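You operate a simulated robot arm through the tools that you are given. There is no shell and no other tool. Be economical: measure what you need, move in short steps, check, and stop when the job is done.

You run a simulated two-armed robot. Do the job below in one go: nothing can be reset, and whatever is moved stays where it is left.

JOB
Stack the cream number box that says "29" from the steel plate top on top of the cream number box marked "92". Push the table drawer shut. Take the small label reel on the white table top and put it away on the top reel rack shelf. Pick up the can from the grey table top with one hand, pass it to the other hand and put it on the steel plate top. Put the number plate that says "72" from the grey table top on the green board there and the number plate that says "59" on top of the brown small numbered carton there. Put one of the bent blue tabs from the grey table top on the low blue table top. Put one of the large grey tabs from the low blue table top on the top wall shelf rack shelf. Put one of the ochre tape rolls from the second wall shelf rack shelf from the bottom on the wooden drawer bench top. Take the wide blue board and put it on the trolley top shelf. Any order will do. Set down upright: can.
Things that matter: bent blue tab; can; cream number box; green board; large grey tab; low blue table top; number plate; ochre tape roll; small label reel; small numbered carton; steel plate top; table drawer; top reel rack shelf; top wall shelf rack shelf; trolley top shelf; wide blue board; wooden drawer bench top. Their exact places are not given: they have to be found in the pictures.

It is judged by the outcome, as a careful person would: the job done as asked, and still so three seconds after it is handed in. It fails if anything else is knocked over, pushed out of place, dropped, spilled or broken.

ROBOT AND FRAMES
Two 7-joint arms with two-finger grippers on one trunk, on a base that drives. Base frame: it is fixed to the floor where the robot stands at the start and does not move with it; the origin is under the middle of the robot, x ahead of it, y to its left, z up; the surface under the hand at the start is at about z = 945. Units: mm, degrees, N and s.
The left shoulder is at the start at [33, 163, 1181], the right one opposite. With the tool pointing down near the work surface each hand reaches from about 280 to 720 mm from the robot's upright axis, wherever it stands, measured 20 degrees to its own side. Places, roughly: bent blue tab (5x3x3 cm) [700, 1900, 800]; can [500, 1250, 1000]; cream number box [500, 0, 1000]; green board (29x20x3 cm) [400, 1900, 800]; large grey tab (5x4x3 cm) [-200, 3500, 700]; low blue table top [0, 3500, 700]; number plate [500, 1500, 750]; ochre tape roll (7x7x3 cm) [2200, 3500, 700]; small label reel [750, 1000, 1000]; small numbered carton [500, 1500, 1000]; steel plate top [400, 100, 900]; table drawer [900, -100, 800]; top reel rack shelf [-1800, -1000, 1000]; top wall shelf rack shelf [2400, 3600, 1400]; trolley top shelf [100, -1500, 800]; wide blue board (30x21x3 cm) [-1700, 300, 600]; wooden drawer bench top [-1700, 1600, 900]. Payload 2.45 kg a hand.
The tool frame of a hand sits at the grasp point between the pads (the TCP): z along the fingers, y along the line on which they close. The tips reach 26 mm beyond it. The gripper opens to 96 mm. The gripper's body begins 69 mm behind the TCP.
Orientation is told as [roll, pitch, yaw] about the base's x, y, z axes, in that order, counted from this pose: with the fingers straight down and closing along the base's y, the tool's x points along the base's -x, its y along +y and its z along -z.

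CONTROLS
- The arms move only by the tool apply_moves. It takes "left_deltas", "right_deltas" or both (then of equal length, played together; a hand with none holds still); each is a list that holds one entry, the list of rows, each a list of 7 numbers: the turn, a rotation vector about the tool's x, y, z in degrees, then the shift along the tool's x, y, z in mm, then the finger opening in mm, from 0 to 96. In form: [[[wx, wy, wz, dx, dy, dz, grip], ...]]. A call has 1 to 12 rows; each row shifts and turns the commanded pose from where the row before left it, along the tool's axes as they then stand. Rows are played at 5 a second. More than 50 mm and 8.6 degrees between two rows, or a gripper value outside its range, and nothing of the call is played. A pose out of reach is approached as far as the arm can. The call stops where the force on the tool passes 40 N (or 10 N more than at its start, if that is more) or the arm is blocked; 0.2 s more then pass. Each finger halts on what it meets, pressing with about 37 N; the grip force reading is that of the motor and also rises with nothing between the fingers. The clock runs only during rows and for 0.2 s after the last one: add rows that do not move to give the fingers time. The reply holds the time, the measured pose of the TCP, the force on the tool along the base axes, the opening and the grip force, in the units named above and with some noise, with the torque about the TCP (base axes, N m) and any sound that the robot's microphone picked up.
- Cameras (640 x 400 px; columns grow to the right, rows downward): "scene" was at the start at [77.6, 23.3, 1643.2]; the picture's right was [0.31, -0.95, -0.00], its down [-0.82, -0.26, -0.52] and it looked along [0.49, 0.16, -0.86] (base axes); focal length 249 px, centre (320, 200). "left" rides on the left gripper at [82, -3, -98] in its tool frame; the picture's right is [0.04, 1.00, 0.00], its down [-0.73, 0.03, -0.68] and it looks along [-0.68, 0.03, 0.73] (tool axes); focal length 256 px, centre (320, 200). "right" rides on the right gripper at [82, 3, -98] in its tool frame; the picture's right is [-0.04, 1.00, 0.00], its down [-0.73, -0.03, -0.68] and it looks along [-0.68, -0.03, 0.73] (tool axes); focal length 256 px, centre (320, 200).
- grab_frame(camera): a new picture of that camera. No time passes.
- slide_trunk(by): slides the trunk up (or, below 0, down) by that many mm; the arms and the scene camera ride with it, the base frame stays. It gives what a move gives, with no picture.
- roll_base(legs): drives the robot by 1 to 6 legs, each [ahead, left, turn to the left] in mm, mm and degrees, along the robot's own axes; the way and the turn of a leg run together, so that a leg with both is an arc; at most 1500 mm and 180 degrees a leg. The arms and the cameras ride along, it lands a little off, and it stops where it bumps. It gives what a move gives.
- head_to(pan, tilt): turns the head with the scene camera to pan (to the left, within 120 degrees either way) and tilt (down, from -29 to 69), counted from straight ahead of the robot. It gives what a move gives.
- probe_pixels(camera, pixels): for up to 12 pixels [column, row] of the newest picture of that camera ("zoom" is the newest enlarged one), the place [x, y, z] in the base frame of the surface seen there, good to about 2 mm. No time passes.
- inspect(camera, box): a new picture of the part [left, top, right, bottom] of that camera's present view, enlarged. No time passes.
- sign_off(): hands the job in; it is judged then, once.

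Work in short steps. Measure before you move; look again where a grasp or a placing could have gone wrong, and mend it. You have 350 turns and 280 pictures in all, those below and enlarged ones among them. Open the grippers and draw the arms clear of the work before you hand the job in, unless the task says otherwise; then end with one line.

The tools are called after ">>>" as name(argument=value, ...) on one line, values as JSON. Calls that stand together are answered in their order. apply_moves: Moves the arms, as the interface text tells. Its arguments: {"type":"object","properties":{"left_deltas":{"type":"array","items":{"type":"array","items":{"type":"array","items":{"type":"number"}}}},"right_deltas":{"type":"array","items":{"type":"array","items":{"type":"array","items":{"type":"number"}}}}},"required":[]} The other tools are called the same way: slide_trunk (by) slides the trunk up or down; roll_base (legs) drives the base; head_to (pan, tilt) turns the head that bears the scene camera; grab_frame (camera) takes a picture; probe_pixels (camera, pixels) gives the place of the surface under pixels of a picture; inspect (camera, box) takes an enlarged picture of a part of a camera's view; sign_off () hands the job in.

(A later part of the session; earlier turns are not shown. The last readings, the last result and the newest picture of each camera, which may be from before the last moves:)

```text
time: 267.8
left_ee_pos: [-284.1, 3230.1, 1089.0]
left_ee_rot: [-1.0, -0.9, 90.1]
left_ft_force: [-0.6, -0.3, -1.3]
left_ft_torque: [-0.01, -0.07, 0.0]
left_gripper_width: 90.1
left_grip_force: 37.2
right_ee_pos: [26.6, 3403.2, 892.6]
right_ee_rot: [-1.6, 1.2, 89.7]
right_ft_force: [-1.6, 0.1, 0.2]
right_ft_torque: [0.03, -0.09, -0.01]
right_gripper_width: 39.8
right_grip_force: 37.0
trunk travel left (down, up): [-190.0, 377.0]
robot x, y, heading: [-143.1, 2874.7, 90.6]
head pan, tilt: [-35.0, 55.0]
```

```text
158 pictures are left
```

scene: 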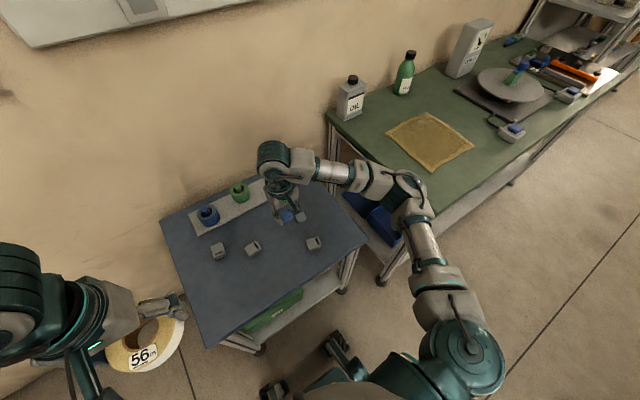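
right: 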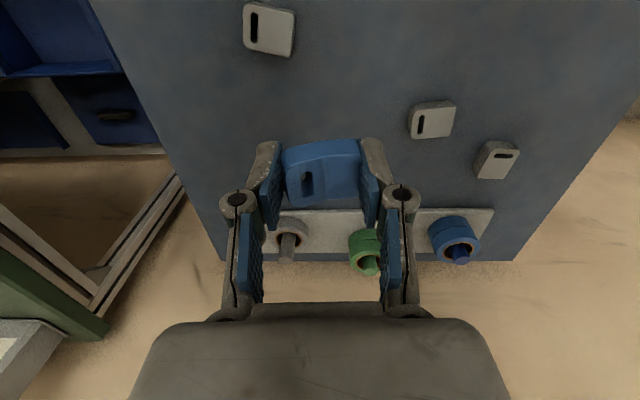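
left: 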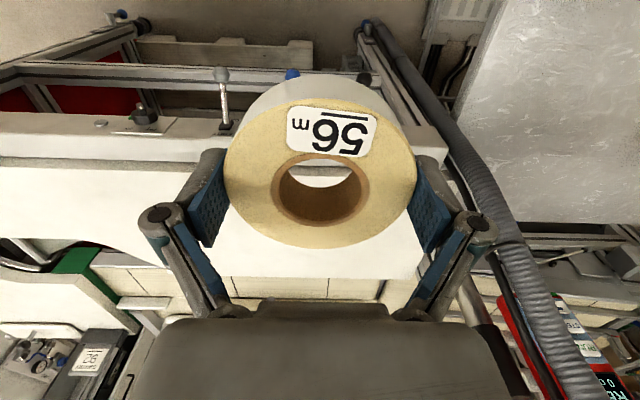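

I place the tab at about (95,3450): level, shift, and descend to z≈735 first.

>>> apply_moves(right_deltas=[[[-1.7, -1.2, 0, -15, -24, 10, 30], [0, 0, 0, -15, -24, 20, 30], [0, 0, 0, -15, -22, 20, 30], [0, 0, 0, 0, 0, 35, 30], [0, 0, 0, 0, 0, 35, 30], [0, 0, 0, 0, 0, 35, 30], [0, 0, 0, 0, 0, 0, 30], [0, 0, 0, 0, 0, 0, 30], [0, 0, 0, 0, 0, 0, 30]]])

>>> grab_frame(camera="right")

>>> grab_frame(camera="scene")

```text
time: 269.8
left_ee_pos: [-266.2, 3230.4, 1091.4]
left_ee_rot: [-0.3, -1.1, 90.0]
left_ft_force: [0.6, -0.7, -1.7]
left_ft_torque: [-0.04, 0.0, 0.03]
left_gripper_width: 89.8
left_grip_force: 37.4
right_ee_pos: [111.0, 3447.8, 734.5]
right_ee_rot: [0.8, 0.0, 89.7]
right_ft_force: [0.7, -0.4, -0.2]
right_ft_torque: [-0.03, 0.05, -0.01]
right_gripper_width: 39.5
right_grip_force: 37.3
trunk travel left (down, up): [-190.0, 377.0]
robot x, y, heading: [-146.3, 2876.8, 90.5]
head pan, tilt: [-35.0, 55.0]
```

```text
157 pictures are left
```

right: 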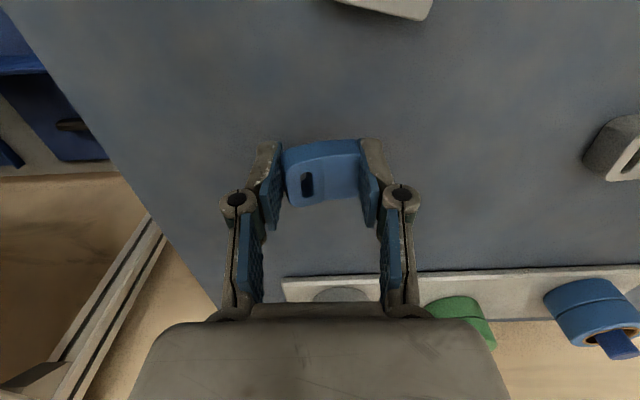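

```text
156 pictures are left
```

scene: 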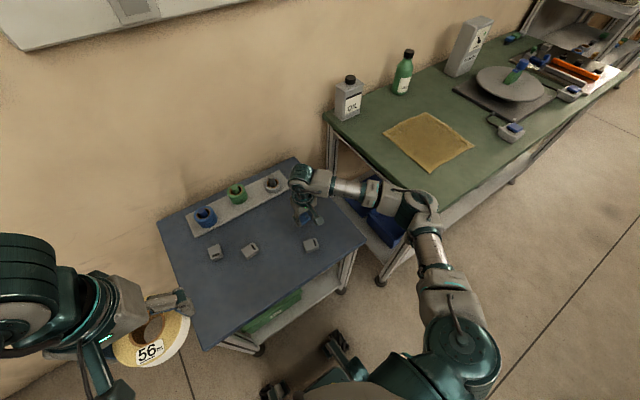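

Free area around. I lower ~29 mm gently.

>>> apply_moves(right_deltas=[[[0, 0, 0, 0, 0, 0, 30], [0, 0, 0, 0, 0, 0, 30], [0, 0, 0, 0, 0, 0, 30], [0, 0, 0, 0, 0, 10, 30], [0, 0, 0, 0, 0, 10, 30], [0, 0, 0, 0, 0, 5, 30], [0, 0, 0, 0, 0, 2, 30], [0, 0, 0, 0, 0, 1, 30], [0, 0, 0, 0, 0, 0, 30]]])

```text
time: 271.8
left_ee_pos: [-269.6, 3230.6, 1091.0]
left_ee_rot: [-0.3, -0.9, 90.1]
left_ft_force: [0.8, -0.3, -2.0]
left_ft_torque: [-0.02, 0.0, 0.0]
left_gripper_width: 89.5
left_grip_force: 36.9
right_ee_pos: [106.2, 3447.2, 704.7]
right_ee_rot: [0.7, 0.1, 89.8]
right_ft_force: [-0.1, 0.7, 0.3]
right_ft_torque: [0.01, 0.01, -0.01]
right_gripper_width: 39.5
right_grip_force: 36.7
trunk travel left (down, up): [-190.0, 377.0]
robot x, y, heading: [-143.1, 2873.8, 90.4]
head pan, tilt: [-35.0, 55.0]
```

No contact yet; a few more small steps.

>>> apply_moves(right_deltas=[[[0, 0, 0, 0, 0, 2, 30], [0, 0, 0, 0, 0, 1.5, 30], [0, 0, 0, 0, 0, 0, 30]]])

```text
time: 272.6
left_ee_pos: [-271.5, 3227.3, 1090.7]
left_ee_rot: [-0.3, -1.1, 90.1]
left_ft_force: [0.5, -1.0, -1.0]
left_ft_torque: [0.01, 0.0, 0.04]
left_gripper_width: 89.7
left_grip_force: 36.8
right_ee_pos: [105.9, 3447.1, 705.6]
right_ee_rot: [0.7, -0.2, 89.7]
right_ft_force: [2.8, -1.9, 19.1]
right_ft_torque: [-0.17, -0.56, -0.02]
right_gripper_width: 39.8
right_grip_force: 37.2
trunk travel left (down, up): [-190.0, 377.0]
robot x, y, heading: [-144.6, 2872.9, 90.4]
head pan, tilt: [-35.0, 55.0]
```

Contact (19 N). I open and lift.

>>> apply_moves(right_deltas=[[[0, 0, 0, 0, 0, -1, 30], [0, 0, 0, 0, 0, 0, 55], [0, 0, 0, 0, 0, 0, 80], [0, 0, 0, 0, 0, 0, 80], [0, 0, 0, 0, 0, -20, 80], [0, 0, 0, 0, 0, -35, 96], [0, 0, 0, 0, 0, -35, 96], [0, 0, 0, 0, 0, -35, 96], [0, 0, 0, 20, 0, -20, 96], [0, 0, 0, 30, 0, 0, 96], [0, 0, 0, 30, 0, 0, 96], [0, 0, 0, 0, 0, 0, 96]]])

>>> grab_frame(camera="right")

```text
time: 275.2
left_ee_pos: [-269.1, 3231.5, 1090.6]
left_ee_rot: [-0.2, -0.9, 90.1]
left_ft_force: [-0.7, -1.3, -0.9]
left_ft_torque: [0.01, 0.01, -0.04]
left_gripper_width: 89.8
left_grip_force: 37.1
right_ee_pos: [108.3, 3367.2, 845.9]
right_ee_rot: [0.7, 0.1, 89.9]
right_ft_force: [0.0, 0.4, -0.1]
right_ft_torque: [-0.01, 0.01, -0.02]
right_gripper_width: 96.2
right_grip_force: 0.2
trunk travel left (down, up): [-190.0, 377.0]
robot x, y, heading: [-143.3, 2875.8, 90.0]
head pan, tilt: [-35.0, 55.0]
```

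```text
155 pictures are left
```

right: 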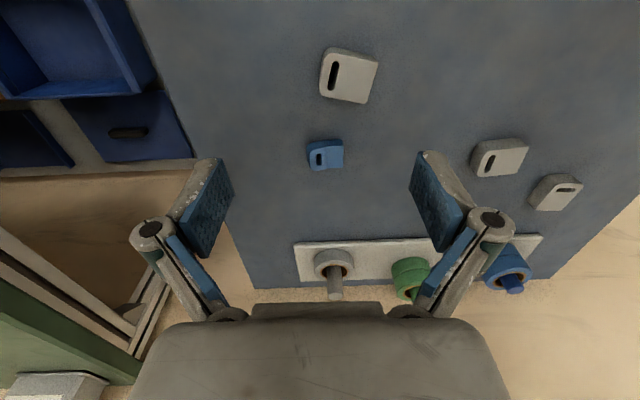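

Blue tab placed. Now the grey tab at (349,76): probe its outline.

>>> probe_pixels(camera="right", pixels=[[328, 51], [375, 60], [366, 102], [321, 92], [350, 76], [478, 145], [522, 145], [555, 190]])

>>> inspect(camera="right", box=[300, 30, 400, 120])

```text
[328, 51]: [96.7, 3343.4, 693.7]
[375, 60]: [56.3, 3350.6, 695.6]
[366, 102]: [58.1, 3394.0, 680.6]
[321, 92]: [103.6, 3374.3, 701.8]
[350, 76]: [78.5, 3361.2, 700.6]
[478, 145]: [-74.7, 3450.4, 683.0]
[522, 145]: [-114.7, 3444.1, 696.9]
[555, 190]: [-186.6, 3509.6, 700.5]
```

```text
4.44 times, centred on (350, 75) of right
```

zoom: 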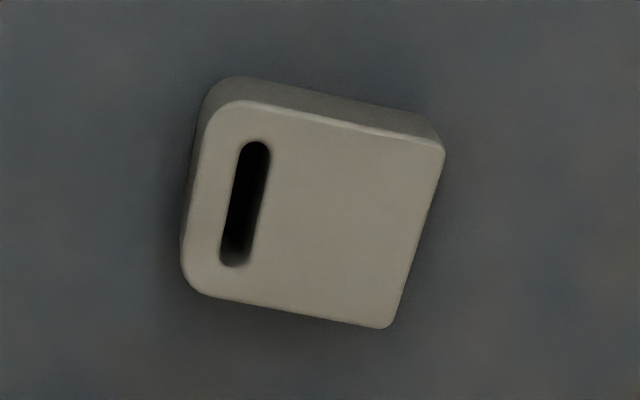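

Tab centre (79,3362), turned ~12°. I align, descend to z≈745 and check.

>>> apply_moves(right_deltas=[[[0.6, 0, 6, 2.5, 15, 20, 96], [0, 0, 6, 2.5, 14, 25, 96], [0, 0, 0, 0, 0, 30, 96], [0, 0, 0, 0, 0, 25, 96], [0, 0, 0, 0, 0, 0, 96], [0, 0, 0, 0, 0, 0, 96], [0, 0, 0, 0, 0, 0, 96]]])

>>> grab_frame(camera="right")

```text
time: 276.8
left_ee_pos: [-270.2, 3230.8, 1090.6]
left_ee_rot: [-0.4, -0.8, 90.2]
left_ft_force: [-0.1, 0.6, -1.4]
left_ft_torque: [0.02, 0.0, 0.01]
left_gripper_width: 89.7
left_grip_force: 36.7
right_ee_pos: [78.3, 3365.5, 747.0]
right_ee_rot: [0.0, 0.1, 77.8]
right_ft_force: [-0.3, 0.4, -0.2]
right_ft_torque: [0.01, 0.0, 0.01]
right_gripper_width: 95.9
right_grip_force: 0.0
trunk travel left (down, up): [-190.0, 377.0]
robot x, y, heading: [-144.3, 2869.5, 90.4]
head pan, tilt: [-35.0, 55.0]
```

```text
153 pictures are left
```

right: 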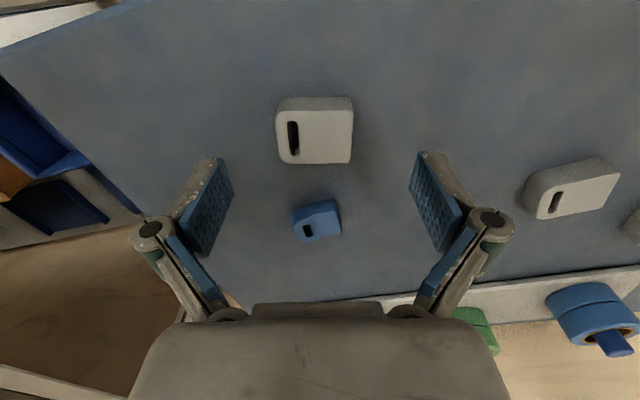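

Aligned. Descend 41 mm, close, lift.

>>> apply_moves(right_deltas=[[[0, 0, 0, 0, -2, 20, 96], [0, 0, 0, 0, 0, 21, 96], [0, 0, 0, 0, 0, 0, 70], [0, 0, 0, 0, 0, 0, 40], [0, 0, 0, 0, 0, 0, 32], [0, 0, 0, 0, 0, 0, 32], [0, 0, 0, 0, 0, -12, 32], [0, 0, 0, 0, 0, -30, 32], [0, 0, 0, 0, 0, -35, 32], [0, 0, -6, 0, 0, -35, 32], [0, 0, -6, 0, 0, -35, 32], [0, 0, 0, 0, 0, 0, 32]]])

>>> grab_frame(camera="right")

```text
time: 279.4
left_ee_pos: [-270.9, 3230.6, 1090.2]
left_ee_rot: [-0.3, -0.9, 90.1]
left_ft_force: [0.1, -1.1, -1.1]
left_ft_torque: [-0.02, 0.0, 0.0]
left_gripper_width: 89.7
left_grip_force: 36.6
right_ee_pos: [79.7, 3363.5, 857.2]
right_ee_rot: [0.1, 0.2, 89.9]
right_ft_force: [-0.8, 0.7, -0.7]
right_ft_torque: [0.01, -0.04, -0.01]
right_gripper_width: 46.7
right_grip_force: 36.7
trunk travel left (down, up): [-190.0, 377.0]
robot x, y, heading: [-142.0, 2876.0, 90.6]
head pan, tilt: [-35.0, 55.0]
```

```text
152 pictures are left
```

right: 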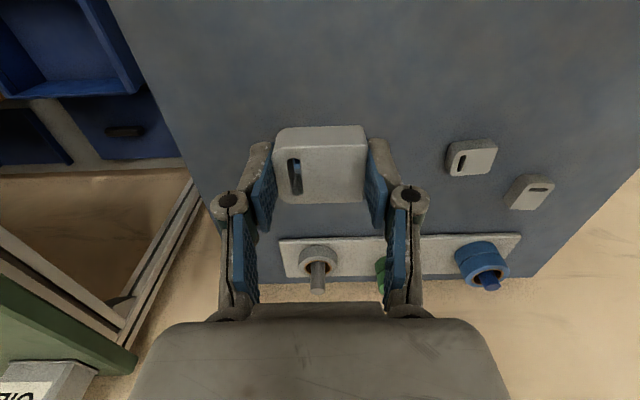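

Tab held (47 mm). I lift it and pull both hands back, then look right along the aisle.

>>> apply_moves(right_deltas=[[[0, 0, 0, 0, 0, -40, 32], [0, 0, 0, 0, 0, -40, 32], [0, 0, 0, 20, 0, -40, 32], [0, 0, 0, 30, 0, -35, 32], [0, 0, 0, 30, 0, 0, 32], [0, 0, 0, 30, 0, 0, 32], [0, 0, 0, 30, 0, 0, 32]]])

>>> roll_base(legs=[[-230, 0, 0]])

>>> head_to(pan=-75, tilt=25)

>>> grab_frame(camera="scene")

```text
time: 281.0
left_ee_pos: [-270.1, 3229.0, 1091.9]
left_ee_rot: [-0.3, -1.0, 90.2]
left_ft_force: [-0.6, -0.5, -1.5]
left_ft_torque: [0.02, -0.03, 0.04]
left_gripper_width: 89.5
left_grip_force: 37.5
right_ee_pos: [79.6, 3225.0, 1013.1]
right_ee_rot: [0.0, 0.0, 89.8]
right_ft_force: [0.0, 0.2, -0.8]
right_ft_torque: [-0.01, -0.03, -0.05]
right_gripper_width: 46.3
right_grip_force: 37.0
trunk travel left (down, up): [-190.0, 377.0]
robot x, y, heading: [-143.9, 2875.4, 90.4]
head pan, tilt: [-35.0, 55.0]
```

```text
time: 282.8
left_ee_pos: [-268.6, 3002.9, 1090.4]
left_ee_rot: [-0.4, -0.9, 90.1]
left_ft_force: [-0.3, 0.3, -2.0]
left_ft_torque: [0.04, -0.01, -0.01]
left_gripper_width: 89.5
left_grip_force: 36.8
right_ee_pos: [80.5, 2997.6, 1013.5]
right_ee_rot: [0.1, 0.0, 89.8]
right_ft_force: [-0.3, -0.3, -0.6]
right_ft_torque: [0.03, -0.02, 0.01]
right_gripper_width: 46.5
right_grip_force: 36.4
trunk travel left (down, up): [-190.0, 377.0]
robot x, y, heading: [-142.1, 2646.8, 90.4]
head pan, tilt: [-35.0, 55.0]
```

```text
time: 283.8
left_ee_pos: [-268.1, 2998.6, 1092.8]
left_ee_rot: [-0.4, -1.1, 90.1]
left_ft_force: [-0.4, 0.3, -1.6]
left_ft_torque: [0.0, 0.01, -0.01]
left_gripper_width: 89.6
left_grip_force: 37.6
right_ee_pos: [80.1, 2994.5, 1014.4]
right_ee_rot: [0.1, -0.2, 89.8]
right_ft_force: [0.7, -0.3, 0.0]
right_ft_torque: [0.01, -0.01, 0.01]
right_gripper_width: 46.3
right_grip_force: 37.4
trunk travel left (down, up): [-190.0, 377.0]
robot x, y, heading: [-137.8, 2649.9, 90.4]
head pan, tilt: [-75.0, 25.0]
```

```text
151 pictures are left
```

scene: 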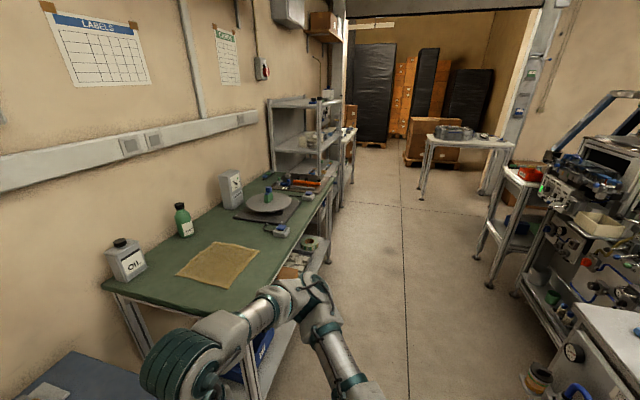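

I probe the aisle: bench edge, machine side, rack front.

>>> probe_pixels(camera="scene", pixels=[[520, 390], [560, 340], [490, 290], [330, 195], [340, 205], [425, 195], [520, 295], [575, 390], [270, 100], [342, 98], [300, 150], [600, 220]])

>>> inspect(camera="scene", box=[250, 80, 370, 220])

```text
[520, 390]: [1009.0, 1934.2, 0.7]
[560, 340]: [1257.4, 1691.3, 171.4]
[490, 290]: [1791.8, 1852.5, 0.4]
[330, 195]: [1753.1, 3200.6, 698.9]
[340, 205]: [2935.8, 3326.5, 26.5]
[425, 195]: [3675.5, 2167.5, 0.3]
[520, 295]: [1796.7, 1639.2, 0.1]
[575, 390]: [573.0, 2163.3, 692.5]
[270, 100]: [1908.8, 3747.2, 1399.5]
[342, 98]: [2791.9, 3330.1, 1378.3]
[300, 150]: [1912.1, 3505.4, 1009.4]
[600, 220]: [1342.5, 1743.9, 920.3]
```

```text
2.86 times, centred on (310, 150) of scene
```

zoom: 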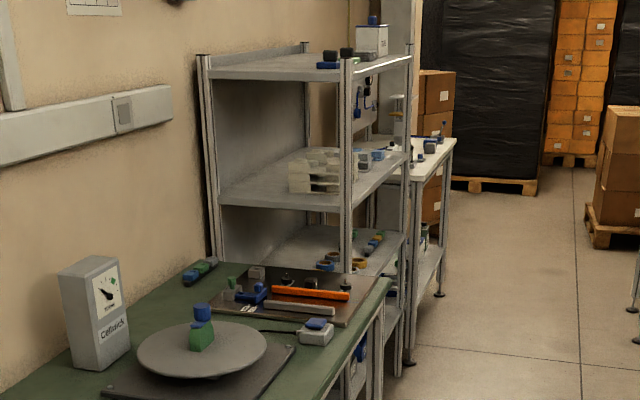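

Aisle is clear. I strafe right along the bench to the rack (x≈2310).

>>> roll_base(legs=[[0, -1225, -0.4], [0, -1225, 0]])

>>> head_to(pan=0, tilt=25)

>>> grab_frame(camera="scene")

```text
time: 295.9
left_ee_pos: [2183.2, 3030.2, 1091.2]
left_ee_rot: [-0.8, -1.1, 91.3]
left_ft_force: [-0.3, 0.7, -1.1]
left_ft_torque: [-0.06, -0.01, 0.0]
left_gripper_width: 89.5
left_grip_force: 37.2
right_ee_pos: [2534.7, 3033.0, 1016.8]
right_ee_rot: [-0.4, 0.0, 91.2]
right_ft_force: [-0.1, -0.7, 0.3]
right_ft_torque: [-0.02, 0.0, 0.01]
right_gripper_width: 46.7
right_grip_force: 36.9
trunk travel left (down, up): [-190.0, 377.0]
robot x, y, heading: [2324.7, 2683.0, 91.6]
head pan, tilt: [-75.0, 25.0]
```

```text
time: 297.4
left_ee_pos: [2193.3, 3027.5, 1094.2]
left_ee_rot: [-0.4, -1.3, 91.4]
left_ft_force: [0.3, -0.4, -2.5]
left_ft_torque: [-0.02, -0.03, 0.01]
left_gripper_width: 89.6
left_grip_force: 36.8
right_ee_pos: [2542.6, 3029.5, 1017.5]
right_ee_rot: [0.1, -0.5, 91.2]
right_ft_force: [0.8, 0.8, 0.1]
right_ft_torque: [-0.03, 0.03, 0.03]
right_gripper_width: 46.4
right_grip_force: 37.1
trunk travel left (down, up): [-190.0, 377.0]
robot x, y, heading: [2328.4, 2681.7, 91.8]
head pan, tilt: [0.0, 25.0]
```

```text
149 pictures are left
```

scene: 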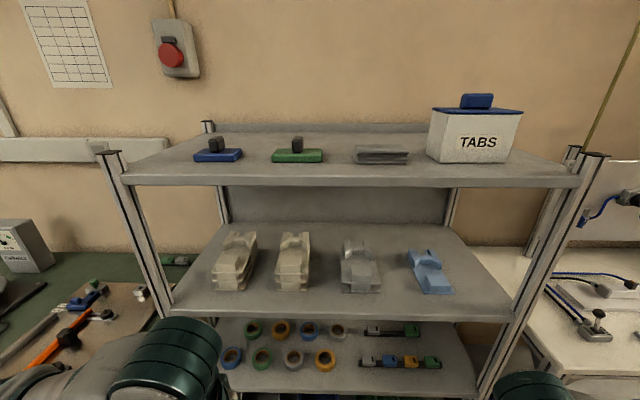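

The top shelf and the rolls shelf are in view. I probe shelf surfaces and ochre rolls.

>>> probe_pixels(camera="scene", pixels=[[350, 185], [350, 172], [345, 150], [265, 165], [400, 175], [282, 325], [326, 357], [345, 372], [350, 315], [350, 300], [125, 165], [590, 170]])

>>> inspect(camera="scene", box=[200, 300, 480, 400])

```text
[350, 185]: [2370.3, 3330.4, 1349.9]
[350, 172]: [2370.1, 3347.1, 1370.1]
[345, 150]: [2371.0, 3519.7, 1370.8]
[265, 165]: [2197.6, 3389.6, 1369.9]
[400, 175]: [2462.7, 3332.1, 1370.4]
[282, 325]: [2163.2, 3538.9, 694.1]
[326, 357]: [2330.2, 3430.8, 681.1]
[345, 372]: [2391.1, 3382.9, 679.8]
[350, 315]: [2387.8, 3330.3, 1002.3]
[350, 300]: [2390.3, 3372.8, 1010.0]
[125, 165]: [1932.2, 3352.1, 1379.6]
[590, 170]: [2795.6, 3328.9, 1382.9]
```

```text
2.29 times, centred on (340, 350) of scene
```

zoom: 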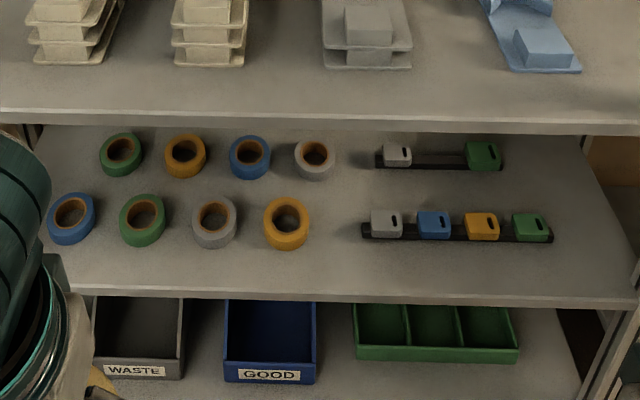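

Shelves: top z 1370, next 1010, rolls' shelf 680 (front edge y 3330). I raise the trunk 330 mm first for the top shelf and look.

>>> slide_trunk(by=330)

>>> head_to(pan=0, tilt=30)

>>> inspect(camera="scene", box=[80, 100, 600, 380])

```text
time: 300.6
left_ee_pos: [2191.1, 3027.1, 1423.0]
left_ee_rot: [-0.4, -1.3, 91.3]
left_ft_force: [-0.3, -0.2, -1.4]
left_ft_torque: [-0.01, -0.01, 0.0]
left_gripper_width: 89.3
left_grip_force: 36.8
right_ee_pos: [2541.5, 3030.4, 1347.1]
right_ee_rot: [0.0, -0.2, 91.1]
right_ft_force: [-0.8, 0.6, -0.7]
right_ft_torque: [0.01, 0.01, 0.01]
right_gripper_width: 46.5
right_grip_force: 36.8
trunk travel left (down, up): [-520.0, 47.0]
robot x, y, heading: [2325.1, 2683.0, 91.4]
head pan, tilt: [0.0, 25.0]
```

```text
time: 301.3
left_ee_pos: [2192.2, 3027.2, 1423.7]
left_ee_rot: [-0.4, -1.3, 91.3]
left_ft_force: [1.1, -0.1, -2.5]
left_ft_torque: [-0.01, -0.02, 0.0]
left_gripper_width: 89.6
left_grip_force: 37.2
right_ee_pos: [2541.6, 3031.5, 1345.5]
right_ee_rot: [-0.1, -0.4, 91.1]
right_ft_force: [-0.1, -0.7, -0.2]
right_ft_torque: [0.02, -0.01, -0.04]
right_gripper_width: 46.3
right_grip_force: 36.8
trunk travel left (down, up): [-520.0, 47.0]
robot x, y, heading: [2327.3, 2683.3, 91.6]
head pan, tilt: [0.0, 30.0]
```

```text
1.23 times, centred on (340, 240) of scene
```

zoom: 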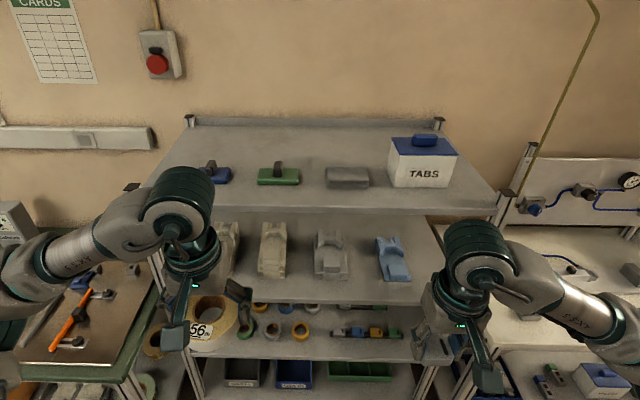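

Good view of the top shelf. I probe free spots and the items' positions.

>>> probe_pixels(camera="zoom", pixels=[[325, 205], [325, 195], [278, 184], [348, 186], [312, 180], [420, 187], [450, 190], [470, 185], [380, 200], [260, 180], [300, 183], [370, 185]])

```text
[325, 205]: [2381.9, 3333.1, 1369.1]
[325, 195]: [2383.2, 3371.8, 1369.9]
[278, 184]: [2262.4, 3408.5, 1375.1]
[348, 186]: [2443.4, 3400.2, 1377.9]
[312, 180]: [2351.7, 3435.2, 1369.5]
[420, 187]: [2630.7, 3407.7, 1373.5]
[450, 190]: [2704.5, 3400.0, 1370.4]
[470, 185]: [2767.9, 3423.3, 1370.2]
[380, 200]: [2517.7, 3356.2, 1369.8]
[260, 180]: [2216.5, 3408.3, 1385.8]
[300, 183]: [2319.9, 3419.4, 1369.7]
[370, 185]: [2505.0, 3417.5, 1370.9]
```

I choose (2352,3370) on the top shelf, in front of and between the pads. First raise the right hand to 1450 and square up, then drive ahead 190 mm.

>>> apply_moves(right_deltas=[[[0, 0, 0, 0, 0, -30, 32], [0, 0, 0, 0, 20, -30, 32], [0, 0, 0, 0, 20, -30, 32], [0, 0, 0, 0, 20, -15, 32]]])

>>> roll_base(legs=[[0, 0, -1.5], [190, 0, 0]])

>>> apply_moves(right_deltas=[[[0, 0, 0, 0, 0, 0, 32], [0, 0, 0, 0, 0, 0, 32], [0, 0, 0, 0, 0, 0, 32], [0, 0, 0, 0, 0, 0, 32], [0, 0, 0, 0, 0, 0, 32], [0, 0, 0, 0, 0, 0, 32], [0, 0, 0, 0, 0, 0, 32], [0, 0, 0, 0, 0, 0, 32], [0, 0, 0, 0, 0, 0, 32], [0, 0, 0, 0, 0, 0, 32], [0, 0, 0, 0, 0, 0, 32], [0, 0, 0, 0, 0, 0, 32]]])

>>> grab_frame(camera="scene")

```text
time: 302.3
left_ee_pos: [2189.1, 3026.8, 1422.4]
left_ee_rot: [-0.5, -1.3, 91.3]
left_ft_force: [0.5, 1.2, -1.7]
left_ft_torque: [0.0, -0.02, 0.0]
left_gripper_width: 89.5
left_grip_force: 37.7
right_ee_pos: [2477.8, 3030.8, 1453.0]
right_ee_rot: [-0.1, -0.5, 91.1]
right_ft_force: [0.3, -0.4, 0.9]
right_ft_torque: [0.02, -0.04, 0.0]
right_gripper_width: 46.5
right_grip_force: 36.6
trunk travel left (down, up): [-520.0, 47.0]
robot x, y, heading: [2330.0, 2684.1, 91.6]
head pan, tilt: [0.0, 30.0]
```

```text
time: 304.2
left_ee_pos: [2197.2, 3210.0, 1423.3]
left_ee_rot: [-0.4, -1.6, 89.9]
left_ft_force: [0.1, -1.0, -1.3]
left_ft_torque: [0.02, 0.0, -0.01]
left_gripper_width: 89.4
left_grip_force: 36.7
right_ee_pos: [2487.2, 3205.6, 1452.6]
right_ee_rot: [0.0, -0.6, 89.7]
right_ft_force: [0.7, -0.1, 0.2]
right_ft_torque: [-0.01, -0.01, -0.05]
right_gripper_width: 46.2
right_grip_force: 36.8
trunk travel left (down, up): [-520.0, 47.0]
robot x, y, heading: [2323.0, 2867.9, 90.4]
head pan, tilt: [0.0, 30.0]
```

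```text
time: 306.8
left_ee_pos: [2197.3, 3211.8, 1424.2]
left_ee_rot: [-0.5, -1.5, 90.1]
left_ft_force: [-0.1, -0.2, -1.3]
left_ft_torque: [-0.02, 0.01, -0.01]
left_gripper_width: 89.4
left_grip_force: 37.2
right_ee_pos: [2487.3, 3208.8, 1453.3]
right_ee_rot: [-0.1, -0.6, 89.7]
right_ft_force: [0.5, -0.7, 0.1]
right_ft_torque: [0.01, 0.01, -0.03]
right_gripper_width: 46.5
right_grip_force: 37.2
trunk travel left (down, up): [-520.0, 47.0]
robot x, y, heading: [2326.5, 2868.5, 90.4]
head pan, tilt: [0.0, 30.0]
```

```text
146 pictures are left
```

scene: 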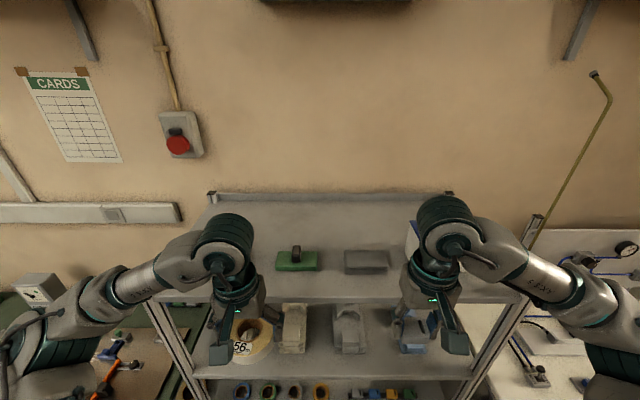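

Steady. I carry the tab to above (2352,3370).

>>> apply_moves(right_deltas=[[[0, 0.5, 0, -27, 22.5, 3, 32], [0, 0, 0, -27, 22.5, 3, 32], [0, 0, 0, -27, 22.5, 3, 32], [0, 0, 0, -27, 22.5, 3, 32], [0, 0, 0, -27, 22.5, 3, 32], [0, 0, 0, -27, 22.5, 3, 32], [0, 0, 0, 0, 0, 0, 32], [0, 0, 0, 0, 0, 0, 32], [0, 0, 0, 0, 0, 0, 32]]])

>>> grab_frame(camera="right")

```text
time: 308.8
left_ee_pos: [2196.7, 3213.1, 1423.1]
left_ee_rot: [-0.5, -1.4, 90.1]
left_ft_force: [0.8, -0.3, -1.3]
left_ft_torque: [-0.01, 0.01, 0.01]
left_gripper_width: 89.2
left_grip_force: 36.9
right_ee_pos: [2354.8, 3370.9, 1434.0]
right_ee_rot: [0.0, 0.0, 89.9]
right_ft_force: [0.1, 0.5, 0.2]
right_ft_torque: [-0.03, 0.01, -0.03]
right_gripper_width: 46.5
right_grip_force: 37.3
trunk travel left (down, up): [-520.0, 47.0]
robot x, y, heading: [2327.4, 2868.6, 90.5]
head pan, tilt: [0.0, 30.0]
```

```text
145 pictures are left
```

right: 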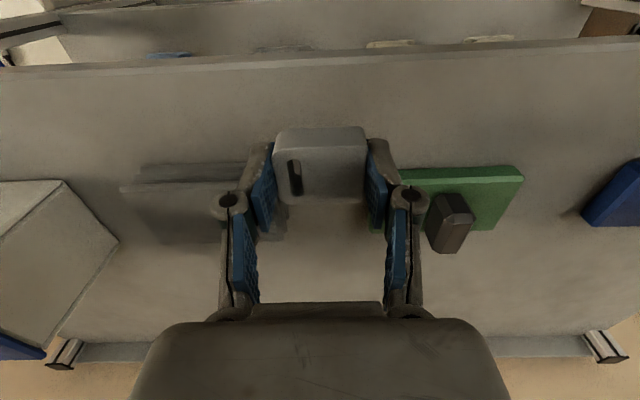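

I shift 5 mm toward me and lower to the shelf in small steps.

>>> apply_moves(right_deltas=[[[0, 0, 0, 5, 0, 12, 32], [0, 0, 0, 0, 0, 12, 32], [0, 0, 0, 0, 0, 8, 32], [0, 0, 0, 0, 0, 3, 32], [0, 0, 0, 0, 0, 2, 32], [0, 0, 0, 0, 0, 0, 32]]])

```text
time: 310.2
left_ee_pos: [2196.3, 3211.4, 1423.7]
left_ee_rot: [-0.5, -1.4, 90.0]
left_ft_force: [0.1, -0.1, -1.6]
left_ft_torque: [-0.02, 0.01, -0.01]
left_gripper_width: 89.2
left_grip_force: 36.7
right_ee_pos: [2352.0, 3366.9, 1398.0]
right_ee_rot: [-0.1, -0.2, 89.8]
right_ft_force: [1.6, 1.0, 4.1]
right_ft_torque: [-0.04, -0.01, 0.04]
right_gripper_width: 46.7
right_grip_force: 37.2
trunk travel left (down, up): [-520.0, 47.0]
robot x, y, heading: [2322.8, 2870.9, 90.4]
head pan, tilt: [0.0, 30.0]
```

Contact starts (4 N). 1 mm more, then open moderately and lift.

>>> apply_moves(right_deltas=[[[0, 0, 0, 0, 0, 1.2, 32], [0, 0, 0, 0, 0, 0, 55], [0, 0, 0, 0, 0, 0, 66], [0, 0, 0, 0, 0, 0, 66], [0, 0, 0, 0, 0, -20, 66], [0, 0, 0, 0, 0, -30, 66], [0, 0, 0, 25, 0, -20, 66], [0, 0, 0, 35, 0, 0, 80], [0, 0, 0, 40, -10, 0, 96], [0, 0, 0, 40, -20, 0, 96]]])

>>> grab_frame(camera="right")

```text
time: 312.4
left_ee_pos: [2198.7, 3210.5, 1425.1]
left_ee_rot: [-0.4, -1.7, 90.1]
left_ft_force: [0.2, -0.7, -0.6]
left_ft_torque: [0.02, 0.01, -0.01]
left_gripper_width: 89.3
left_grip_force: 37.0
right_ee_pos: [2385.8, 3223.4, 1468.0]
right_ee_rot: [0.0, -0.1, 89.8]
right_ft_force: [-0.2, -0.3, 0.8]
right_ft_torque: [0.09, 0.01, -0.02]
right_gripper_width: 95.9
right_grip_force: 0.2
trunk travel left (down, up): [-520.0, 47.0]
robot x, y, heading: [2327.1, 2870.6, 90.6]
head pan, tilt: [0.0, 30.0]
```

```text
144 pictures are left
```

right: 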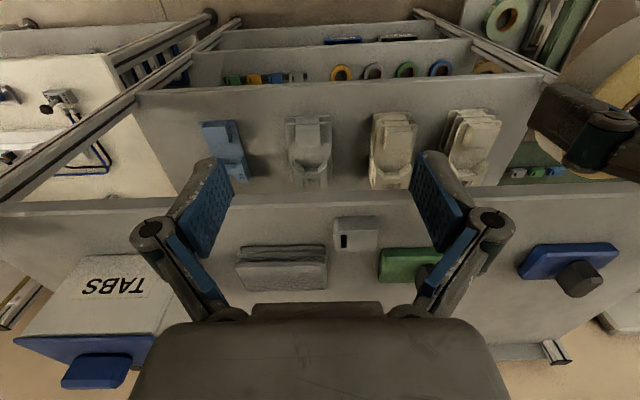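

Grey tab is on the top shelf. I back off 230 mm and lower the trunk fully for the rolls' shelf.

>>> roll_base(legs=[[-230, 0, 0]])

>>> slide_trunk(by=-480)

>>> head_to(pan=0, tilt=35)

>>> grab_frame(camera="scene")

```text
time: 314.1
left_ee_pos: [2195.7, 2994.3, 1421.8]
left_ee_rot: [-0.5, -1.2, 90.3]
left_ft_force: [-0.1, 0.2, -1.9]
left_ft_torque: [-0.01, 0.03, 0.01]
left_gripper_width: 89.3
left_grip_force: 36.9
right_ee_pos: [2382.9, 3008.2, 1465.9]
right_ee_rot: [-0.2, 0.2, 90.0]
right_ft_force: [-0.5, 0.9, -0.2]
right_ft_torque: [-0.03, -0.01, -0.02]
right_gripper_width: 95.9
right_grip_force: 0.1
trunk travel left (down, up): [-520.0, 47.0]
robot x, y, heading: [2329.0, 2641.3, 90.5]
head pan, tilt: [0.0, 30.0]
```

```text
refused: -480 is not a number from -400 to 400
```

```text
time: 314.7
left_ee_pos: [2197.2, 2986.5, 1424.7]
left_ee_rot: [-0.3, -1.4, 90.4]
left_ft_force: [-0.4, -0.7, -1.3]
left_ft_torque: [-0.03, 0.02, 0.02]
left_gripper_width: 89.1
left_grip_force: 37.0
right_ee_pos: [2383.9, 3002.4, 1466.8]
right_ee_rot: [-0.2, -0.1, 90.0]
right_ft_force: [-0.1, -1.0, 0.3]
right_ft_torque: [-0.04, 0.0, -0.01]
right_gripper_width: 95.7
right_grip_force: 0.0
trunk travel left (down, up): [-520.0, 47.0]
robot x, y, heading: [2328.9, 2644.8, 90.7]
head pan, tilt: [0.0, 35.0]
```

```text
143 pictures are left
```

scene: 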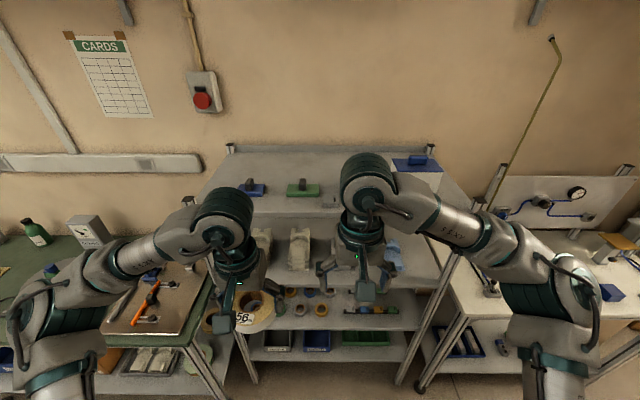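

Limit is 400 per slide; I lower in two slides.

>>> slide_trunk(by=-400)

>>> slide_trunk(by=-90)

>>> head_to(pan=0, tilt=20)

>>> grab_frame(camera="scene")

```text
time: 318.6
left_ee_pos: [2198.3, 2982.9, 1024.5]
left_ee_rot: [-0.5, -1.7, 90.3]
left_ft_force: [0.6, 0.2, -1.6]
left_ft_torque: [0.0, 0.0, 0.01]
left_gripper_width: 89.0
left_grip_force: 37.1
right_ee_pos: [2384.3, 2997.2, 1069.2]
right_ee_rot: [0.0, -0.1, 90.0]
right_ft_force: [0.0, 0.0, 0.1]
right_ft_torque: [-0.01, 0.04, 0.0]
right_gripper_width: 96.0
right_grip_force: 0.1
trunk travel left (down, up): [-120.0, 447.0]
robot x, y, heading: [2325.3, 2644.6, 90.6]
head pan, tilt: [0.0, 35.0]
```

```text
time: 319.8
left_ee_pos: [2196.9, 2981.6, 937.4]
left_ee_rot: [-0.5, -1.8, 90.3]
left_ft_force: [0.4, -0.2, -0.8]
left_ft_torque: [0.03, -0.03, 0.01]
left_gripper_width: 89.2
left_grip_force: 36.9
right_ee_pos: [2385.1, 2998.5, 979.0]
right_ee_rot: [0.0, -0.3, 90.0]
right_ft_force: [0.8, -0.8, -0.2]
right_ft_torque: [0.03, -0.01, 0.02]
right_gripper_width: 95.9
right_grip_force: 0.0
trunk travel left (down, up): [-30.0, 537.0]
robot x, y, heading: [2328.7, 2647.4, 90.7]
head pan, tilt: [0.0, 35.0]
```

```text
time: 320.6
left_ee_pos: [2196.5, 2983.3, 935.8]
left_ee_rot: [-0.5, -1.6, 90.3]
left_ft_force: [-0.5, 0.1, -1.4]
left_ft_torque: [-0.02, -0.03, -0.01]
left_gripper_width: 89.4
left_grip_force: 37.5
right_ee_pos: [2385.2, 2998.6, 977.9]
right_ee_rot: [-0.1, -0.1, 90.1]
right_ft_force: [0.4, 0.3, 0.1]
right_ft_torque: [-0.02, -0.02, -0.01]
right_gripper_width: 96.0
right_grip_force: 0.0
trunk travel left (down, up): [-30.0, 537.0]
robot x, y, heading: [2326.9, 2645.6, 90.7]
head pan, tilt: [0.0, 20.0]
```

```text
142 pictures are left
```

scene: 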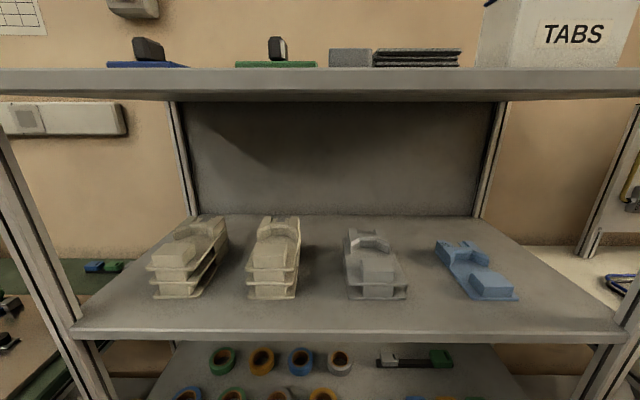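

I tilt down to measure the ochre rolls.

>>> head_to(pan=0, tilt=38)

>>> inspect(camera="scene", box=[160, 160, 440, 300])

```text
time: 321.4
left_ee_pos: [2197.4, 2983.6, 936.8]
left_ee_rot: [-0.5, -1.6, 90.3]
left_ft_force: [-0.4, 1.3, -1.8]
left_ft_torque: [0.0, -0.01, -0.02]
left_gripper_width: 89.1
left_grip_force: 37.4
right_ee_pos: [2383.5, 2997.7, 979.1]
right_ee_rot: [-0.2, -0.1, 90.1]
right_ft_force: [0.4, 0.2, -0.3]
right_ft_torque: [0.03, 0.02, 0.0]
right_gripper_width: 96.0
right_grip_force: 0.0
trunk travel left (down, up): [-30.0, 537.0]
robot x, y, heading: [2329.7, 2648.5, 90.6]
head pan, tilt: [0.0, 38.0]
```

```text
2.29 times, centred on (300, 230) of scene
```

zoom: 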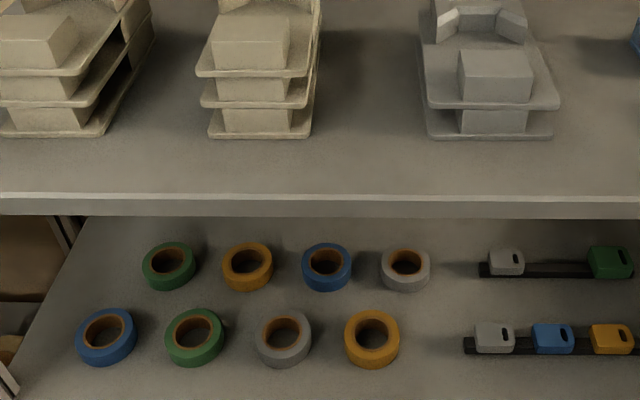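

>>> probe_pixels(camera="zoom", pixels=[[346, 335], [397, 335], [371, 314], [371, 352], [372, 336], [283, 350], [371, 368], [320, 210], [320, 198], [480, 335], [420, 350], [248, 262]])

```text
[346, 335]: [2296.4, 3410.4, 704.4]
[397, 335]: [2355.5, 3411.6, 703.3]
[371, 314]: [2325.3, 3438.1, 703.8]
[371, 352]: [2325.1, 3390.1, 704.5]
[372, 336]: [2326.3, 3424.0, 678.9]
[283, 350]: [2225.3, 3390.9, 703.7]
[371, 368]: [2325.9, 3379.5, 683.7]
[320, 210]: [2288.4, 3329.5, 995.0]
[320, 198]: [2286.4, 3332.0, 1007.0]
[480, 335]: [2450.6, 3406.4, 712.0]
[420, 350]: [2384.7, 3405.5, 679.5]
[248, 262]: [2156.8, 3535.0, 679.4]
```

Front ochre roll: centre (2326,3411), Ø≈64, top 704; shelf 680. I pitch the right hand to −40° and lower it in free space first.

>>> apply_moves(right_deltas=[[[0, -8, 0, 0, 0, 0, 96], [0, -8, 0, 0, 0, 0, 96], [0, -8, 0, 0, 0, 0, 96], [0, -8, 0, 0, 0, 0, 96], [0, -8, 0, 0, 0, 0, 96], [0, 0, 0, 0, 0, 0, 96]]])

>>> apply_moves(right_deltas=[[[0, 0, 0, 20, 0, 23, 96], [0, 0, 0, 20, 0, 23, 96], [0, 0, 0, 20, 0, 23, 96], [0, 0, 0, 20, 0, 23, 96], [0, 0, 0, 20, 0, 23, 96], [0, 0, 0, 20, 0, 23, 96], [0, 0, 0, 20, 0, 23, 96], [0, 0, 0, 0, 0, 0, 96]]])

>>> grab_frame(camera="scene")

```text
time: 322.8
left_ee_pos: [2196.6, 2984.0, 935.0]
left_ee_rot: [-0.5, -1.6, 90.4]
left_ft_force: [0.5, -0.4, -1.2]
left_ft_torque: [-0.03, -0.01, -0.02]
left_gripper_width: 89.4
left_grip_force: 37.2
right_ee_pos: [2385.1, 2999.6, 981.3]
right_ee_rot: [1.0, -40.1, 88.8]
right_ft_force: [-1.0, 0.1, 0.1]
right_ft_torque: [0.01, -0.01, 0.01]
right_gripper_width: 96.0
right_grip_force: 0.0
trunk travel left (down, up): [-30.0, 537.0]
robot x, y, heading: [2328.7, 2644.4, 90.5]
head pan, tilt: [0.0, 38.0]
```

```text
time: 323.6
left_ee_pos: [2196.6, 2978.5, 938.5]
left_ee_rot: [-0.6, -2.1, 90.4]
left_ft_force: [-0.6, -0.4, -1.0]
left_ft_torque: [0.02, 0.0, -0.03]
left_gripper_width: 89.0
left_grip_force: 36.8
right_ee_pos: [2386.9, 2995.6, 907.3]
right_ee_rot: [1.0, -40.5, 88.5]
right_ft_force: [2.9, 42.0, 23.7]
right_ft_torque: [-4.05, -0.1, 0.63]
right_gripper_width: 96.1
right_grip_force: 0.1
trunk travel left (down, up): [-30.0, 537.0]
robot x, y, heading: [2324.5, 2645.8, 90.6]
head pan, tilt: [0.0, 38.0]
stopped in row 3 (right hand): the force on the tool passed its limit at 202 N (the readings are from after the stop); the commanded pose is now the measured one
```

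```text
140 pictures are left
```

scene: 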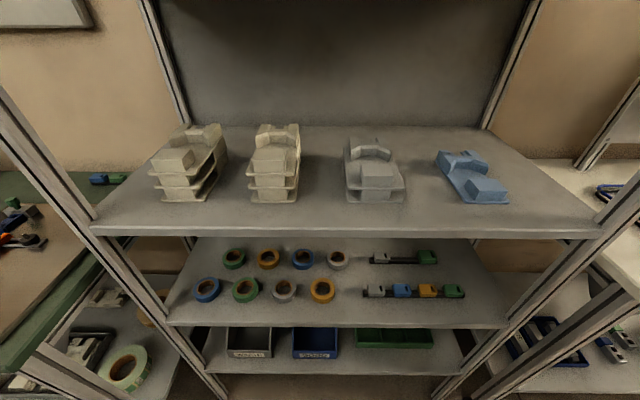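

The hand bumped against the robot's own front. I move it forward 80 mm to free it and look.

>>> apply_moves(right_deltas=[[[0, 0, 0, -15.3, 0, 12.9, 96], [0, 0, 0, -23, 0, 19.3, 96], [0, 0, 0, -23, 0, 19.3, 96], [0, 0, 0, 0, 0, 0, 96]]])

>>> head_to(pan=-15, tilt=65)

>>> grab_frame(camera="scene")

```text
time: 324.6
left_ee_pos: [2197.7, 2977.3, 937.3]
left_ee_rot: [-0.6, -1.9, 90.2]
left_ft_force: [-0.6, -0.6, -1.4]
left_ft_torque: [-0.01, 0.01, 0.01]
left_gripper_width: 89.0
left_grip_force: 37.3
right_ee_pos: [2384.2, 3072.0, 907.8]
right_ee_rot: [0.5, -40.5, 89.5]
right_ft_force: [0.0, -0.5, -0.2]
right_ft_torque: [0.0, 0.0, 0.01]
right_gripper_width: 96.3
right_grip_force: 0.0
trunk travel left (down, up): [-30.0, 537.0]
robot x, y, heading: [2329.7, 2646.9, 90.4]
head pan, tilt: [0.0, 38.0]
```

```text
time: 325.5
left_ee_pos: [2197.7, 2978.5, 937.9]
left_ee_rot: [-0.5, -1.9, 90.3]
left_ft_force: [0.1, 0.7, -0.8]
left_ft_torque: [0.03, -0.03, 0.0]
left_gripper_width: 89.1
left_grip_force: 36.8
right_ee_pos: [2383.5, 3073.0, 906.8]
right_ee_rot: [0.7, -40.4, 89.4]
right_ft_force: [0.3, 0.3, 0.1]
right_ft_torque: [-0.02, 0.03, -0.01]
right_gripper_width: 96.1
right_grip_force: 0.1
trunk travel left (down, up): [-30.0, 537.0]
robot x, y, heading: [2328.3, 2649.6, 90.5]
head pan, tilt: [-15.0, 65.0]
```

```text
139 pictures are left
```

scene: 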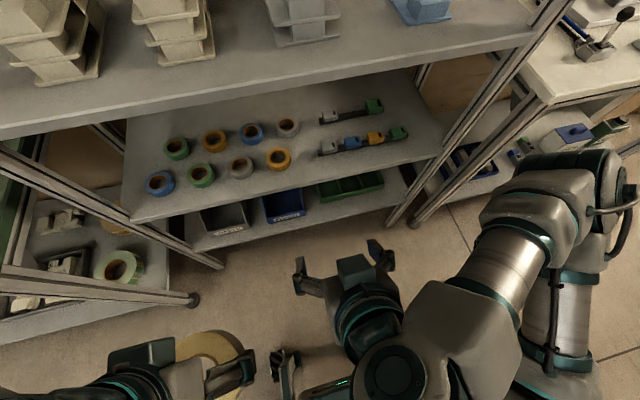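

Free now. I lower to z≈745 keeping the forward distance, shifting to x≈2330.

>>> apply_moves(right_deltas=[[[0, 0, 0, 17, 9, 20.5, 96], [0, 0, 0, 17, 9, 20.5, 96], [0, 0, 0, 17, 9, 20.5, 96], [0, 0, 0, 17, 9, 20.5, 96], [0, 0, 0, 17, 9, 20.5, 96], [0, 0, 0, 17, 9, 20.5, 96], [0, 0, 0, 0, 0, 0, 96]]])

>>> grab_frame(camera="scene")

>>> grab_frame(camera="right")

```text
time: 327.1
left_ee_pos: [2195.7, 2978.9, 937.5]
left_ee_rot: [-0.5, -1.8, 90.3]
left_ft_force: [-0.4, -0.3, -1.7]
left_ft_torque: [-0.01, -0.04, 0.02]
left_gripper_width: 89.1
left_grip_force: 36.8
right_ee_pos: [2330.7, 3073.5, 744.0]
right_ee_rot: [0.6, -40.5, 89.4]
right_ft_force: [0.0, 0.6, -0.3]
right_ft_torque: [0.01, 0.03, 0.01]
right_gripper_width: 96.0
right_grip_force: 0.0
trunk travel left (down, up): [-30.0, 537.0]
robot x, y, heading: [2327.9, 2644.4, 90.6]
head pan, tilt: [-15.0, 65.0]
```

```text
138 pictures are left
```

scene: 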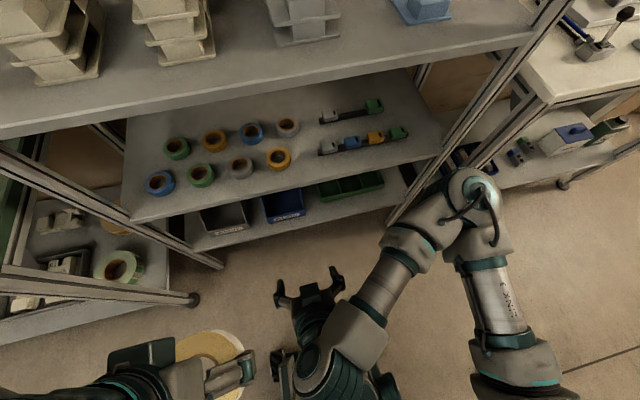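

```text
137 pictures are left
```

right: 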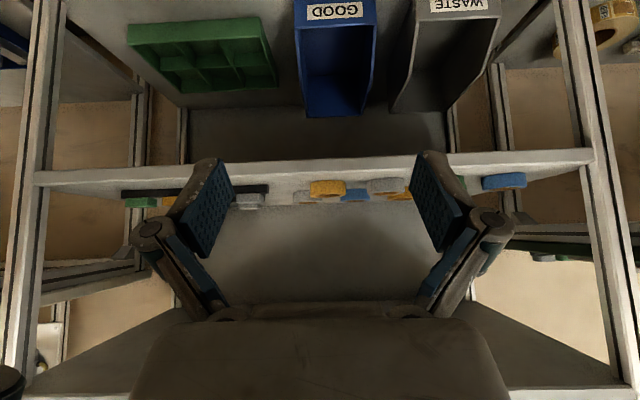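

The elbow at (470,200) may meet the rack when I drive ahead. Probe it.

>>> probe_pixels(camera="scene", pixels=[[470, 185], [440, 215], [420, 245], [490, 240], [395, 215], [520, 320], [380, 290], [445, 190]])

```text
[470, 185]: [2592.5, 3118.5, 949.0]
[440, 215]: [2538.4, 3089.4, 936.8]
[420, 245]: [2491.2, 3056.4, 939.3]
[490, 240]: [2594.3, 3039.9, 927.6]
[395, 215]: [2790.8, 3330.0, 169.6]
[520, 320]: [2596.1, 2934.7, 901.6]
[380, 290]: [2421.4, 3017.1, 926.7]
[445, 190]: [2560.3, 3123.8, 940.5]
```

Elbow (z 830–950) fits between the shelves if needed; I drive ahead only 160 mm and extend the arm for the rest.

>>> roll_base(legs=[[160, 0, -0.5]])

>>> apply_moves(right_deltas=[[[0, 0, 0, 0, 0, 0, 96], [0, 0, 0, 0, 0, 0, 96], [0, 0, 0, 0, 0, 0, 96], [0, 0, 0, 0, 0, 0, 96], [0, 0, 0, 0, 0, 0, 96], [0, 0, 0, 0, 0, 0, 96], [0, 0, 0, 0, 0, 0, 96], [0, 0, 0, 0, 0, 0, 96], [0, 0, 0, 0, 0, 0, 96], [0, 0, 0, 0, 0, 0, 96]]])

>>> grab_frame(camera="right")

>>> grab_frame(camera="scene")

```text
time: 328.5
left_ee_pos: [2198.2, 3143.7, 936.8]
left_ee_rot: [-0.5, -1.8, 89.8]
left_ft_force: [-0.2, 0.9, -3.1]
left_ft_torque: [-0.05, 0.01, 0.01]
left_gripper_width: 89.4
left_grip_force: 37.0
right_ee_pos: [2333.7, 3238.6, 744.2]
right_ee_rot: [0.6, -40.3, 88.9]
right_ft_force: [-0.1, -0.9, 0.0]
right_ft_torque: [0.01, 0.0, 0.01]
right_gripper_width: 95.7
right_grip_force: 0.0
trunk travel left (down, up): [-30.0, 537.0]
robot x, y, heading: [2328.4, 2809.8, 90.1]
head pan, tilt: [-15.0, 65.0]
```

```text
time: 330.7
left_ee_pos: [2198.6, 3138.7, 938.4]
left_ee_rot: [-0.5, -2.2, 89.8]
left_ft_force: [0.2, 0.4, -1.8]
left_ft_torque: [0.01, -0.02, -0.01]
left_gripper_width: 89.1
left_grip_force: 37.0
right_ee_pos: [2332.7, 3233.0, 746.9]
right_ee_rot: [0.6, -40.6, 88.9]
right_ft_force: [-0.4, 0.2, 0.7]
right_ft_torque: [-0.05, 0.06, -0.03]
right_gripper_width: 96.1
right_grip_force: 0.1
trunk travel left (down, up): [-30.0, 537.0]
robot x, y, heading: [2325.9, 2807.6, 90.2]
head pan, tilt: [-15.0, 65.0]
```

```text
136 pictures are left
```

right: 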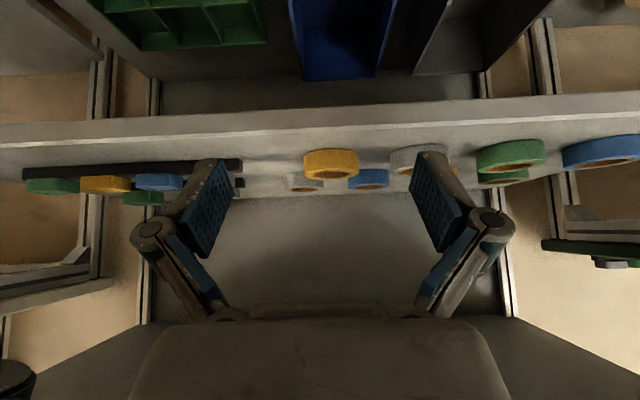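

```text
135 pictures are left
```

scene: 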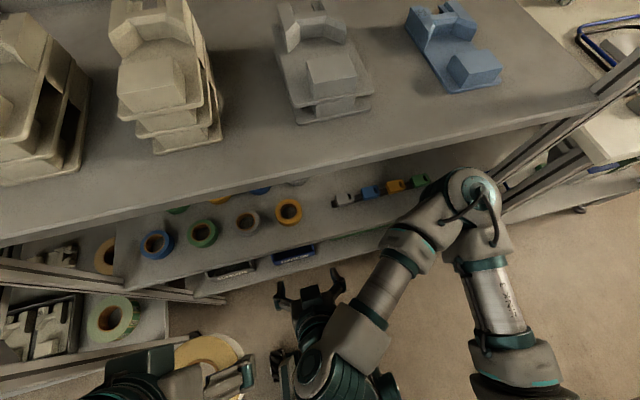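

Ochre roll appears at (331,163). I probe its edges from this camera.

>>> probe_pixels(camera="right", pixels=[[306, 158], [357, 160], [330, 155], [330, 172], [420, 158], [240, 182], [300, 140]])

```text
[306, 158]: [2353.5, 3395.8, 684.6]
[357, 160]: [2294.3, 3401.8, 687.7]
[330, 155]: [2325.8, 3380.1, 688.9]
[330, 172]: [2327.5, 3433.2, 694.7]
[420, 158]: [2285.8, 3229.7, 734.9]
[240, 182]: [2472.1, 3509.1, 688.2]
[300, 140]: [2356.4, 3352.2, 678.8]
```

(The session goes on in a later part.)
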